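You operate a simulated robot arm through the tools that you are given. There is no shell and no other tool. Be economical: measure what you need, move in short steps, check, and stop when the job is done.

Carry out the task below with a simulated robot arm. There is one attempt and no reset: what you move stays moved.

JOB
Take the clear bottle from the vessel bench and leave it on the drip pan with blue grip.

Only the result counts: the job must be done as asked and must still hold three seconds after the hand-in. Knocking over, shifting, dropping, spilling or breaking anything else fails it.

ROBOT AND FRAMES
A 7-joint arm with a two-finger parallel gripper, fixed in place. Base frame: the origin is at the foot of the arm, x ahead of it, y to its left, z up; the work surface is at about z = 0. Lengths are in m, angles in rad, forces in N, time in s.
With the tool pointing down near the work surface it reaches from about 0.22 to 0.58 m from the base axis. Its first joint turns from -1.152 to 1.152 rad. Payload 2.5 kg.
The TCP is the grasp point between the finger pads, 0.023 m short of the fingertips. In the tool frame z runs along the fingers and y along their closing line. Largest opening 0.094 m; finger width 0.038, thickness 0.01; the body of the gripper, 0.054 by 0.096 m, starts 0.039 m behind the TCP.
Orientation is that of the tool frame in the base frame, as a unit quaternion [x, y, z, w]. With the fingers straight down and closing along the base's y, the tool's x points along the base's -x, its y along +y and its z along -z.

CONTROLS
- The arm moves only by the tool nudge_tool. Its argument "series" is a list of rows, each a list of 7 numbers: the shift along the tool's x, y, z in m, then the turn, a rotation vector about the tool's x, y, z in rad, then the opening, from 0 (shut) to 1 (fully open). In form: [[tx, ty, tz, ax, ay, az, claw], ...]. A call has 1 to 20 rows; each row is the pose to reach, as a shift and turn from the pose commanded when the call began, along the tool's axes at that moment. A row lasts 0.2 s, in which the tool goes at most 0.05 m and 0.15 rad; a call with a longer step from one row to the next is refused whole, and so is a gripper value outside its range. Where a pose cannot be reached the arm comes as near as it can. A force on the tool above 40 N (or 10 N above the force at the start of the call, whichever is more), or a blocked arm, ends the call early, and 0.2 s more pass. Each finger travels about 0.108 m/s and halts on what it meets, pressing with about 31 N; the grip force reading is that of the motor and also rises with nothing between the fingers. The clock runs only during rows and for 0.2 s after the last one: add rows that repeat a pose to give the fingers time. The reply holds the time, the measured pose of the TCP, the force on the tool along the base axes, the opening and the grip force, in the units named above and with some noise.
- Cameras (640 x 400 px; columns grow to the right, rows downward): "scene" is fixed at [0.128, -0.4123, 0.5604]; the picture's right is [0.79, -0.62, 0.00], its down [-0.33, -0.42, -0.85] and it looks along [0.52, 0.67, -0.53] (base axes); focal length 308 px, centre (320, 200). "wrist" rides on the gripper at [-0.039, 0, -0.044] in the tool frame; the picture's right is [0.00, -1.00, 0.00], its down [0.97, 0.00, -0.24] and it looks along [0.24, 0.00, 0.97] (tool axes); focal length 218 px, centre (320, 200).
- grab_frame(camera): a new picture of that camera. It takes no simulated time.
- point_at(camera, pixels): there is no depth. For up to 12 entries [column, row, z] of the newest picture of that camera ("zoom" is the newest enlarged one), the place [x, y] in the base frame at which the ray of that pixel passes the height z, good to about 0.003 m, but the place of the scene camera against the robot may be out by one fixed shift of up to 0.012 m in any direction. It takes no simulated time.
- enlarge(camera, box): a new picture of the part [left, top, right, bottom] of that camera's present view, enlarged. It takes no simulated time.
- job_done(): hands the job in; it is judged then, once.

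Work in short steps. Measure before you move; look again where a grasp or a placing could have gone wrong, and mend it. You have 60 turns and 30 pictures in all, those below and enlarged ones among them. Open the gripper and draw the arm clear of the work before you hand the job in, unless the task says otherwise; then end with one line.

The tools are called after ">>>" as a command line: name --pt "numbers of a row" for each row, then --argument value for the rest, lists and objects as JSON in quotes. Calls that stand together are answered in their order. nudge_tool: Moves the arm, as the interface text tells. Its arguments: {"type":"object","properties":{"series":{"type":"array","items":{"type":"array","items":{"type":"number"}}}},"required":["series"]} The other tools are called the same way: grab_frame (camera) takes a picture; point_at (camera, pixels) gives the place at which the rays of pixels pass given heights; enlarge (camera, box) takes an enlarged picture of a part of a camera's view; job_done () hands the job in.

At the start:

```text
time_s: 0.0
position: [0.345, 0.0768, 0.3836]
ee_rot: [0.0, 1.0, 0.0, 0.0]
contact_force: [-0.6, -0.3, -0.4]
finger_gap: 0.094
grasp_force: 0.1
```

scene: 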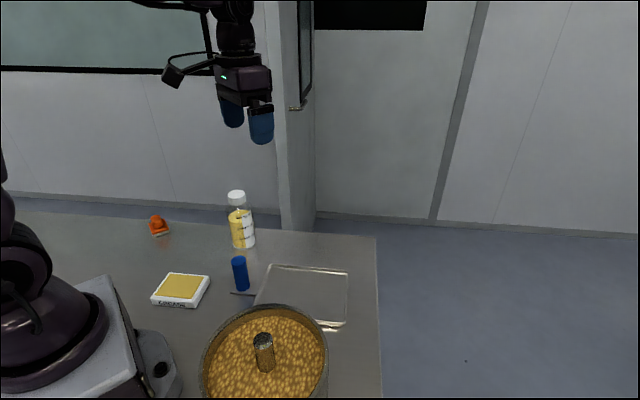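
wrist: 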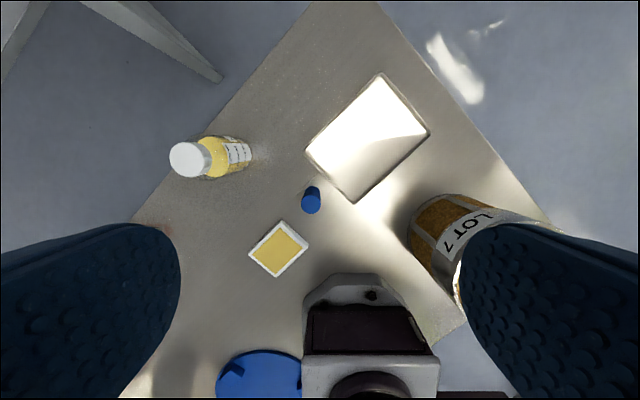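

The bottle with white cap is at scene (240,220) and the tray at (302,295) with a blue grip near (240,273). I'll enlarge both regions to see the details.

>>> enlarge --camera "scene" --box '[140, 170, 380, 340]'

>>> enlarge --camera "wrist" --box '[150, 60, 450, 290]'

```text
2.35 times, centred on (260, 255) of scene
```

zoom: 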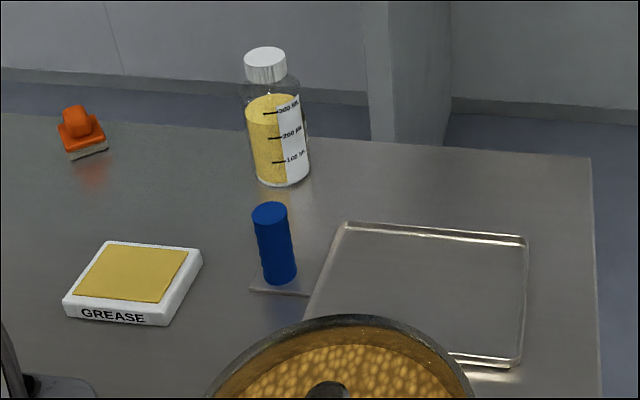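

```text
1.74 times, centred on (300, 175) of wrist
```

zoom: 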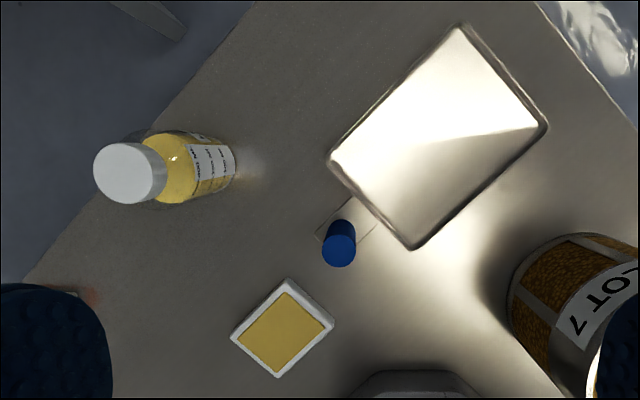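

The drip pan has the blue upright grip attached by a plate. I now locate the bottle (cap and base) and the pan corners from both cameras.

>>> point_at --camera "wrist" --pixels '[[383, 74, 0.01], [430, 132, 0.01], [352, 203, 0.01], [306, 152, 0.01], [244, 151, 0.0], [187, 160, 0.15], [187, 160, 0.17], [187, 160, 0.13], [313, 207, 0.07], [310, 190, 0.0], [250, 152, 0], [278, 248, 0.02]]'

>>> point_at --camera "scene" --pixels '[[244, 243, 0.0], [236.6, 194, 0.13], [236.6, 194, 0.15], [236.6, 194, 0.17], [271, 265, 0.01], [347, 272, 0.01], [343, 325, 0.01], [229, 244, 0], [256, 244, 0], [240, 259, 0.06]]'

```text
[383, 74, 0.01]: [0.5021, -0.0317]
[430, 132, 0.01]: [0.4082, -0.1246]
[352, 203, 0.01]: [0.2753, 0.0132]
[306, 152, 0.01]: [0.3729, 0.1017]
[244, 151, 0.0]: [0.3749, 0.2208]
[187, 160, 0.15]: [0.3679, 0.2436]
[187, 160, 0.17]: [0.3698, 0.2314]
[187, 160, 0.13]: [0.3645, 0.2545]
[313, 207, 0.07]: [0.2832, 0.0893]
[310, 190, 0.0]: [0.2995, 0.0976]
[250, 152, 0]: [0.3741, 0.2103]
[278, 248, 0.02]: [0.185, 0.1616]
```

```text
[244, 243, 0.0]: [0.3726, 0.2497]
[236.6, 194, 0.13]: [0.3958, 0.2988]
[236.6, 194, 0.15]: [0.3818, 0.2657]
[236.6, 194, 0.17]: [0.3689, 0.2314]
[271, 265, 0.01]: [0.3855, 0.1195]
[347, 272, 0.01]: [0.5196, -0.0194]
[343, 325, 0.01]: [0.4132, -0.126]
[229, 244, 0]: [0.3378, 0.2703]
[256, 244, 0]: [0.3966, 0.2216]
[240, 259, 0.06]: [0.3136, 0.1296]
```

The bottle stands at about (0.365, 0.237), ~0.155 m tall with a narrower cap. I move above it, still well clear, to look straight down with the wrist camera.

>>> nudge_tool --pt "-0.005 0.04 0.01 0 0 0 1" --pt "-0.01 0.08 0.02 0 0 0 1" --pt "-0.015 0.12 0.035 0 0 0 1" --pt "-0.02 0.16 0.05 0 0 0 1" --pt "-0.02 0.16 0.05 0 0 0 1"

>>> grab_frame --camera "wrist"

```text
time_s: 1.2
position: [0.3648, 0.2382, 0.3324]
ee_rot: [0.001, 1.0, -0.001, 0.0]
contact_force: [0.4, -0.1, 0.3]
finger_gap: 0.0941
grasp_force: 0.0
```

```text
25 pictures are left
```

wrist: 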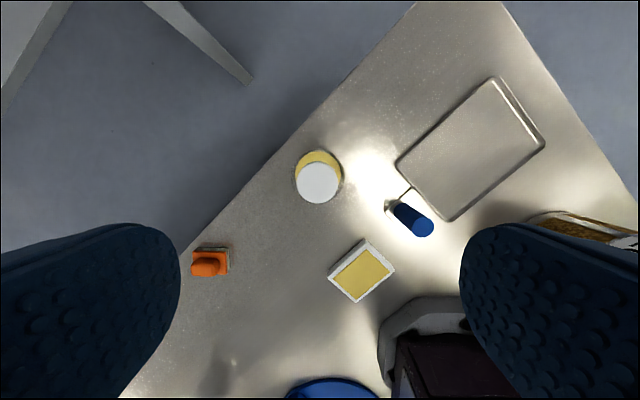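

The cap shows at (318,182) and the pan corners at (495,77), (545,145), (448,221), (396,165). I convert these to base coordinates.

>>> point_at --camera "wrist" --pixels '[[318, 182, 0.15], [318, 182, 0.17], [296, 182, 0.155], [341, 182, 0.155], [319, 174, 0.1], [319, 170, 0.05], [495, 77, 0.012], [545, 145, 0.012], [448, 221, 0.012], [396, 165, 0.012], [422, 229, 0.08], [318, 176, 0.1]]'

>>> enlarge --camera "wrist" --box '[270, 140, 370, 210]'

>>> enlarge --camera "scene" --box '[190, 170, 290, 260]'

```text
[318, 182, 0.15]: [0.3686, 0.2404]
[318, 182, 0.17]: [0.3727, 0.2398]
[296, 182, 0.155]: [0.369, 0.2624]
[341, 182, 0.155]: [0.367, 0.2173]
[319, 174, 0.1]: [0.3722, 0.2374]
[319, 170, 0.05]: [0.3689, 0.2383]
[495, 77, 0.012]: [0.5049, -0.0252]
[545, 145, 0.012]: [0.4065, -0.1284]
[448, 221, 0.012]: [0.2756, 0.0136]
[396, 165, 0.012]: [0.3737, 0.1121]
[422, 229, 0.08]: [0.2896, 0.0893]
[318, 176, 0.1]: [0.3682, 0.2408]
```

```text
5.71 times, centred on (320, 175) of wrist
```

zoom: 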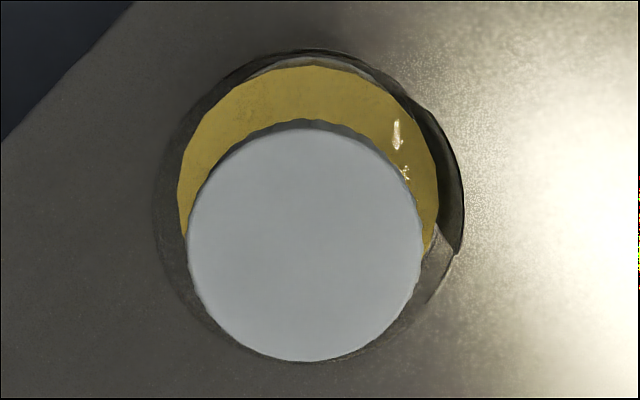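

```text
4.44 times, centred on (240, 215) of scene
```

zoom: 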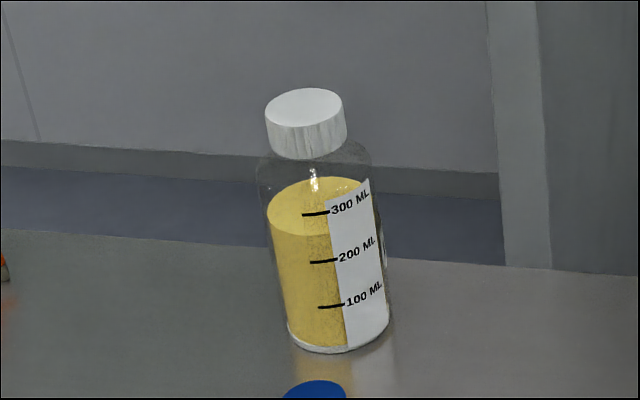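

The cap is ~0.042 m wide, centre (0.369, 0.2405), top at ~0.157 m, above a ~0.068 m body. I align and descend to a TCP height of 0.205 (tips at ~0.18), then check before going around the cap.

>>> nudge_tool --pt "-0.0044 0.0023 0.035 0 0 0 1" --pt "-0.0044 0.0023 0.07 0 0 0 1" --pt "-0.0044 0.0023 0.1 0 0 0 1" --pt "-0.0044 0.0023 0.127 0 0 0 1" --pt "-0.0044 0.0023 0.127 0 0 0 1"

>>> grab_frame --camera "wrist"

>>> enlarge --camera "scene" --box '[160, 100, 320, 260]'

```text
time_s: 2.4
position: [0.3709, 0.2387, 0.2045]
ee_rot: [0.0, 1.0, 0.0, 0.0]
contact_force: [0.0, 0.5, 0.2]
finger_gap: 0.094
grasp_force: 0.0
```

```text
22 pictures are left
```

wrist: 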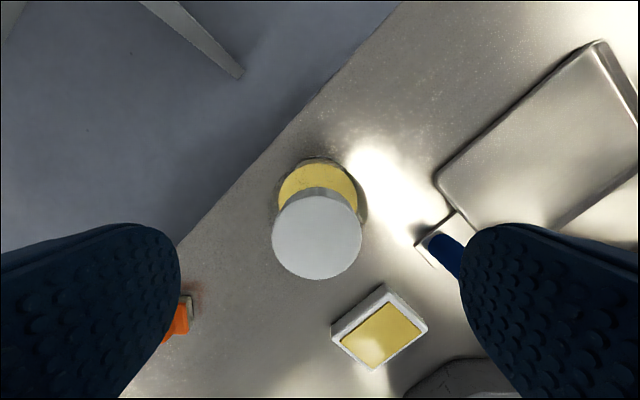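

```text
2.50 times, centred on (240, 180) of scene
```

zoom: 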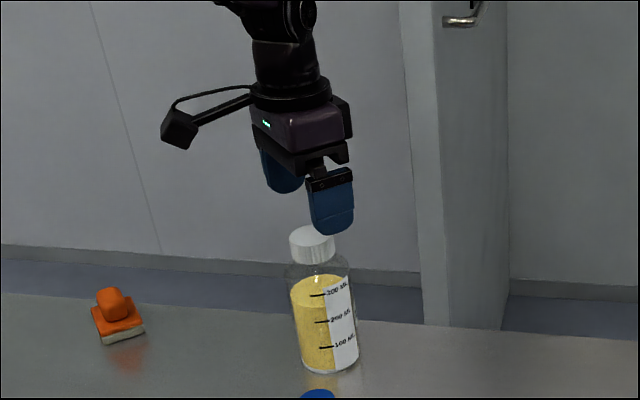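

The cap is now at (317,235), 89 px wide. I triangulate its height using both views.

>>> point_at --camera "wrist" --pixels '[[317, 235, 0.13], [317, 235, 0.14], [317, 235, 0.15], [317, 235, 0.16], [272, 235, 0.15], [362, 235, 0.15], [318, 161, 0.0], [272, 235, 0.16], [362, 235, 0.16], [362, 235, 0.14], [272, 235, 0.14]]'

>>> point_at --camera "zoom" --pixels '[[311, 233, 0.14], [311, 233, 0.15], [311, 233, 0.16], [333, 230, 0.17], [333, 230, 0.18], [333, 230, 0.19], [328, 365, 0]]'

```text
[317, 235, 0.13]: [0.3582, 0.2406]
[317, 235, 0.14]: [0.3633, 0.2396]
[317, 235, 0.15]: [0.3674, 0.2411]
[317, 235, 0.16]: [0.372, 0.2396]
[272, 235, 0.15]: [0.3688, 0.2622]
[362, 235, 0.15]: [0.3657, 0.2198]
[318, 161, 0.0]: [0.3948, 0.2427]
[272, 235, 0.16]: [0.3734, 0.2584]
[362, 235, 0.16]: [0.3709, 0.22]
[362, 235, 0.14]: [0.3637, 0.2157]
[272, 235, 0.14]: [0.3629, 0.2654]
```

```text
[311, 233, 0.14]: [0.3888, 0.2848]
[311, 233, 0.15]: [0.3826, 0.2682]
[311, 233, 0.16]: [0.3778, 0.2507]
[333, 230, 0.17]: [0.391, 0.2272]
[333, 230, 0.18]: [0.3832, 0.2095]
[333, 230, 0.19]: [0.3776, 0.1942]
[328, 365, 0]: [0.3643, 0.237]
```

The cap top comes out at ~0.153 m, centre (0.3685, 0.2405). I descend to a TCP height of ~0.149 around the cap, without closing yet.

>>> nudge_tool --pt "0.001 0 0.02 0 0 0 1" --pt "0.001 0 0.04 0 0 0 1" --pt "0.001 0 0.056 0 0 0 1" --pt "0.001 0 0.056 0 0 0 1"

>>> enlarge --camera "scene" --box '[180, 140, 300, 260]'

```text
time_s: 3.4
position: [0.3693, 0.2391, 0.1492]
ee_rot: [-0.001, 1.0, 0.0, 0.0]
contact_force: [0.0, -0.2, -0.2]
finger_gap: 0.0938
grasp_force: 0.0
```

```text
3.33 times, centred on (240, 200) of scene
```

zoom: 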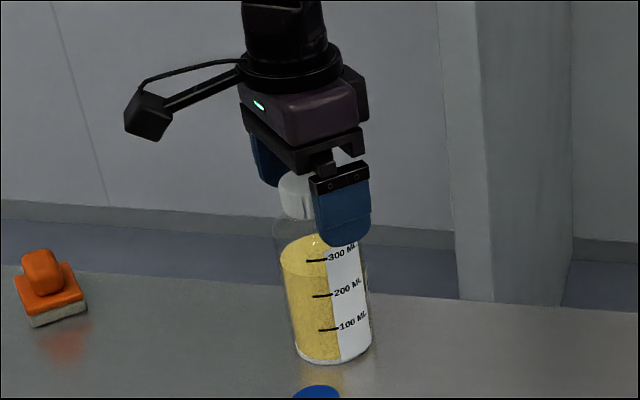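

The fingers straddle the cap with no contact. I close gradually and hold so the grip settles.

>>> nudge_tool --pt "0 0 0 0 0 0 0.7" --pt "0 0 0 0 0 0 0.55" --pt "0 0 0 0 0 0 0.45" --pt "0 0 0 0 0 0 0.3" --pt "0 0 0 0 0 0 0.0" --pt "0 0 0 0 0 0 0.0" --pt "0 0 0 0 0 0 0.0"

>>> enlarge --camera "scene" --box '[180, 140, 300, 260]'

```text
time_s: 5.0
position: [0.3676, 0.2388, 0.1504]
ee_rot: [0.0, 1.0, 0.0, 0.0]
contact_force: [0.1, 0.4, 0.0]
finger_gap: 0.0404
grasp_force: 31.2
```

```text
3.33 times, centred on (240, 200) of scene
```

zoom: 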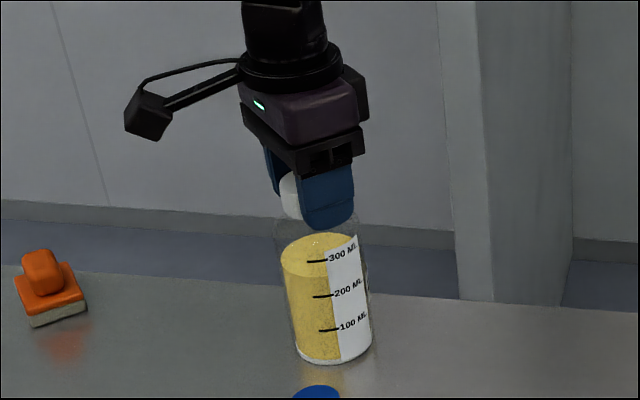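

The cap is gripped (gap 0.040 m). I lift a little, slowly, and check that the whole bottle comes along.

>>> nudge_tool --pt "0 0 -0.005 0 0 0 0" --pt "0 0 -0.015 0 0 0 0" --pt "0 0 -0.03 0 0 0 0" --pt "0 0 -0.03 0 0 0 0"

>>> enlarge --camera "scene" --box '[180, 140, 300, 260]'

```text
time_s: 6.0
position: [0.3692, 0.2387, 0.1791]
ee_rot: [-0.001, 1.0, 0.0, 0.001]
contact_force: [0.3, -0.5, -0.8]
finger_gap: 0.0403
grasp_force: 30.9
```

```text
3.33 times, centred on (240, 200) of scene
```

zoom: 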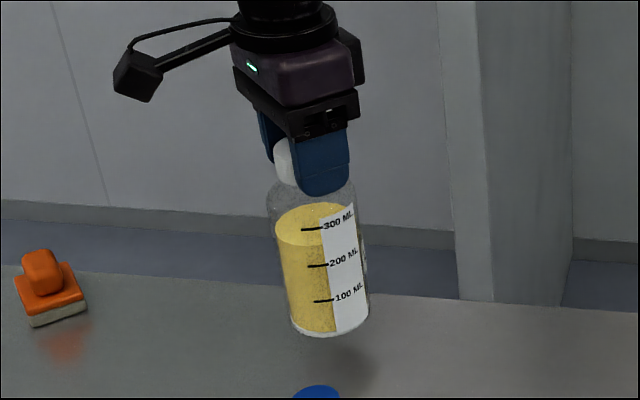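

The whole bottle hangs from the gripper. I lift to ~0.25 m and carry it gently to above the pan centre, about (0.390, -0.007), with the bottle bottom near 0.10 m.

>>> nudge_tool --pt "0 0 -0.02 0 0 0 0" --pt "0 0 -0.045 0 0 0 0" --pt "0 -0.005 -0.065 0 0 0 0" --pt "-0.001 -0.02 -0.07 0 0 0 0" --pt "-0.003 -0.04 -0.07 0 0 0 0" --pt "-0.005 -0.063 -0.07 0 0 0 0" --pt "-0.007 -0.086 -0.07 0 0 0 0" --pt "-0.009 -0.109 -0.07 0 0 0 0" --pt "-0.011 -0.132 -0.07 0 0 0 0" --pt "-0.013 -0.155 -0.07 0 0 0 0" --pt "-0.015 -0.178 -0.07 0 0 0 0" --pt "-0.017 -0.201 -0.07 0 0 0 0" --pt "-0.019 -0.222 -0.07 0 0 0 0" --pt "-0.02 -0.237 -0.07 0 0 0 0" --pt "-0.021 -0.246 -0.07 0 0 0 0" --pt "-0.021 -0.246 -0.07 0 0 0 0"

>>> grab_frame --camera "scene"

>>> grab_frame --camera "wrist"

```text
time_s: 9.4
position: [0.3896, -0.0083, 0.2502]
ee_rot: [0.0, 1.0, 0.0, 0.0]
contact_force: [1.1, -0.3, 0.5]
finger_gap: 0.0401
grasp_force: 31.5
```

```text
17 pictures are left
```

scene: 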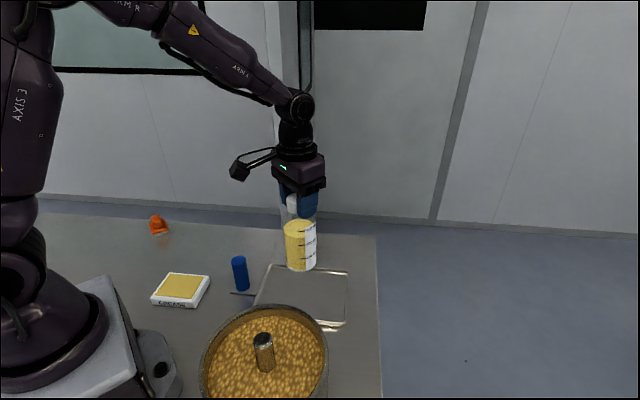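

```text
16 pictures are left
```

wrist: 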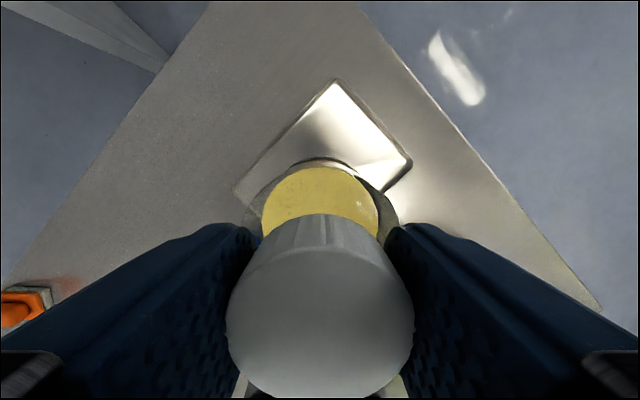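

The bottle hangs over the pan. Before lowering, I check the pot's rim position relative to the gripper, and recheck the pan corners.

>>> point_at --camera "scene" --pixels '[[265, 305, 0.08], [265, 305, 0.12], [300, 313, 0.08], [300, 313, 0.12], [328, 350, 0.08], [328, 350, 0.12], [201, 360, 0.12], [262, 335, 0.12], [262, 335, 0.16]]'

>>> point_at --camera "wrist" --pixels '[[336, 79, 0.012], [411, 161, 0.012], [234, 186, 0.012]]'

```text
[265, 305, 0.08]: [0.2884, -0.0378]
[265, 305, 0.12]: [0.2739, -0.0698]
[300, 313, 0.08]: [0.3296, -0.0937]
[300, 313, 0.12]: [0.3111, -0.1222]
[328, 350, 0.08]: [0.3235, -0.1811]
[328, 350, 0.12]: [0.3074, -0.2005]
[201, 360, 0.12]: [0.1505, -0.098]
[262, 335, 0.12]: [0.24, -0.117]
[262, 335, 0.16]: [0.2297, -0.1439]
```

```text
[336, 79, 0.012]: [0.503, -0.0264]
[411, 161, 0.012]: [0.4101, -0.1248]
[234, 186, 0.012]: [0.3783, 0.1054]
```

The pot lies clear (x < 0.33). I lower to ~0.168 m, leaving over a centimetre to the pan floor.

>>> nudge_tool --pt "0 0 0.02 0 0 0 0" --pt "0 0 0.04 0 0 0 0" --pt "0 0 0.06 0 0 0 0" --pt "0 0 0.075 0 0 0 0" --pt "0 0 0.082 0 0 0 0" --pt "0 0 0.082 0 0 0 0"

>>> enlarge --camera "scene" --box '[220, 190, 380, 350]'

```text
time_s: 10.8
position: [0.3903, -0.0068, 0.169]
ee_rot: [0.001, 1.0, 0.0, -0.001]
contact_force: [0.0, 0.1, -1.1]
finger_gap: 0.0407
grasp_force: 30.9
```

```text
2.50 times, centred on (300, 270) of scene
```

zoom: 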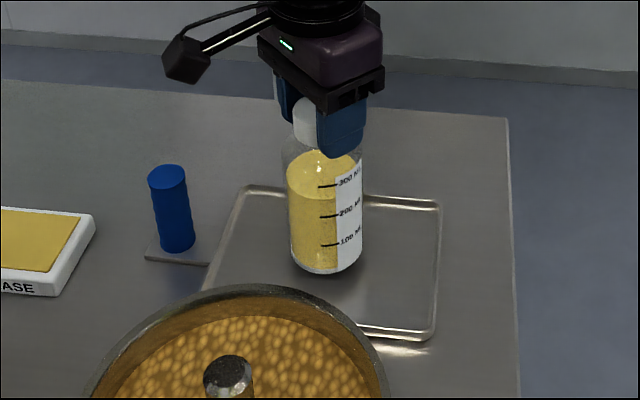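

The bottle hangs upright in the middle of the pan. I lower in 2 mm rows to about 0.159 m and watch the force.

>>> nudge_tool --pt "0 0 0.002 0 0 0 0" --pt "0 0 0.004 0 0 0 0" --pt "0 0 0.006 0 0 0 0" --pt "0 0 0.008 0 0 0 0" --pt "0 0 0.009 0 0 0 0" --pt "0 0 0.009 0 0 0 0"

```text
time_s: 12.2
position: [0.3898, -0.0089, 0.1593]
ee_rot: [0.0, 1.0, 0.001, -0.001]
contact_force: [0.0, 0.0, -1.2]
finger_gap: 0.0405
grasp_force: 31.1
```

No contact yet (force unchanged). I continue in 1 mm rows, 4 mm.

>>> nudge_tool --pt "0 0 0.001 0 0 0 0" --pt "0 0 0.002 0 0 0 0" --pt "0 0 0.003 0 0 0 0" --pt "0 0 0.004 0 0 0 0" --pt "0 0 0.004 0 0 0 0"

```text
time_s: 13.4
position: [0.3901, -0.0062, 0.1543]
ee_rot: [0.0, 1.0, 0.0, 0.0]
contact_force: [0.3, 0.5, -0.9]
finger_gap: 0.0401
grasp_force: 31.0
```

Still no contact at 0.155 m. Another 2 mm in two rows.

>>> nudge_tool --pt "0 0 0.001 0 0 0 0" --pt "0 0 0.002 0 0 0 0" --pt "0 0 0.002 0 0 0 0"

>>> enlarge --camera "scene" --box '[250, 220, 350, 320]'

```text
time_s: 14.2
position: [0.3898, -0.0076, 0.1535]
ee_rot: [-0.001, 1.0, 0.001, 0.0]
contact_force: [-1.7, 1.1, 4.2]
finger_gap: 0.0404
grasp_force: 31.0
```

```text
4.00 times, centred on (300, 270) of scene
```

zoom: 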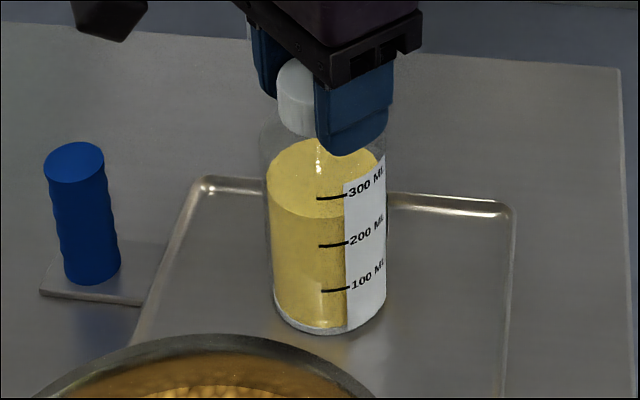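

The force rose by ~5 N, so the bottle rests on the pan floor. I open slowly and evenly while holding position.

>>> nudge_tool --pt "0 0 0 0 0 0 0.4" --pt "0 0 0 0 0 0 0.48" --pt "0 0 0 0 0 0 0.55" --pt "0 0 0 0 0 0 0.7" --pt "0 0 0 0 0 0 0.9" --pt "0 0 0 0 0 0 0.9" --pt "0 0 0 0 0 0 0.9"

>>> enlarge --camera "scene" --box '[220, 190, 380, 350]'

```text
time_s: 15.8
position: [0.3906, -0.0071, 0.1538]
ee_rot: [0.0, 1.0, 0.001, 0.0]
contact_force: [0.0, 0.3, 0.6]
finger_gap: 0.0845
grasp_force: 0.1
```

```text
2.50 times, centred on (300, 270) of scene
```

zoom: 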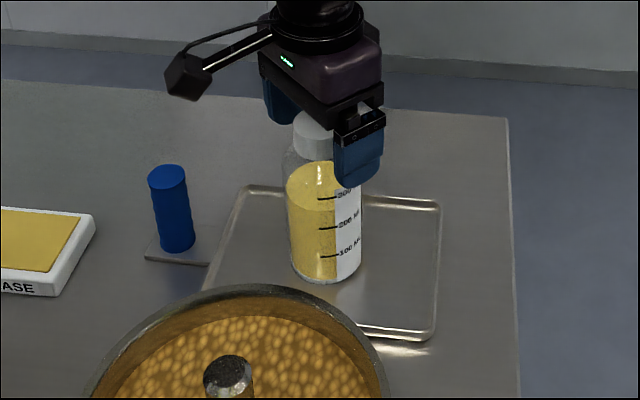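

The bottle stands free and the gap is 0.0845 m. I rise straight up clear of it.

>>> nudge_tool --pt "0 0 -0.015 0 0 0 0.9" --pt "0 0 -0.04 0 0 0 0.9" --pt "0 0 -0.075 0 0 0 0.9" --pt "0 0 -0.11 0 0 0 0.9" --pt "0 0 -0.15 0 0 0 0.9" --pt "0 0 -0.18 0 0 0 0.9" --pt "0 0 -0.18 0 0 0 0.9"

>>> grab_frame --camera "scene"

>>> grab_frame --camera "wrist"

```text
time_s: 17.4
position: [0.3888, -0.0076, 0.3351]
ee_rot: [0.0, 1.0, 0.001, 0.0]
contact_force: [0.3, 0.3, 0.7]
finger_gap: 0.0845
grasp_force: 0.0
```

```text
12 pictures are left
```

scene: 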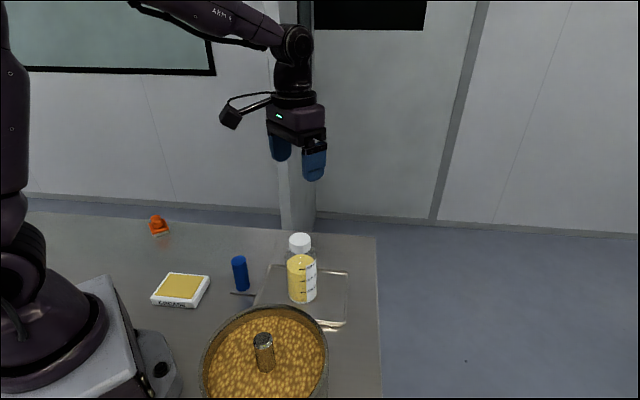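

```text
11 pictures are left
```

wrist: 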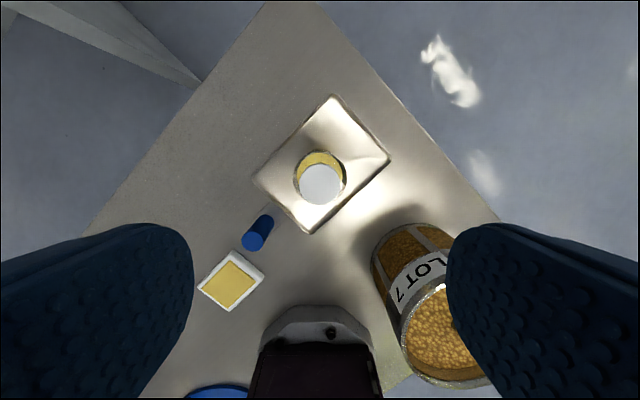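

The bottle stands upright in the middle of the pan (scene (301,270), wrist (320,180)). Everything else is where it was and the arm is clear, so I hand in.

>>> job_done

```text
The job is handed in.
```

I moved the clear bottle onto the drip pan with the blue grip; it was standing upright near the pan's centre, with nothing else disturbed and the arm clear, when I handed the job in.
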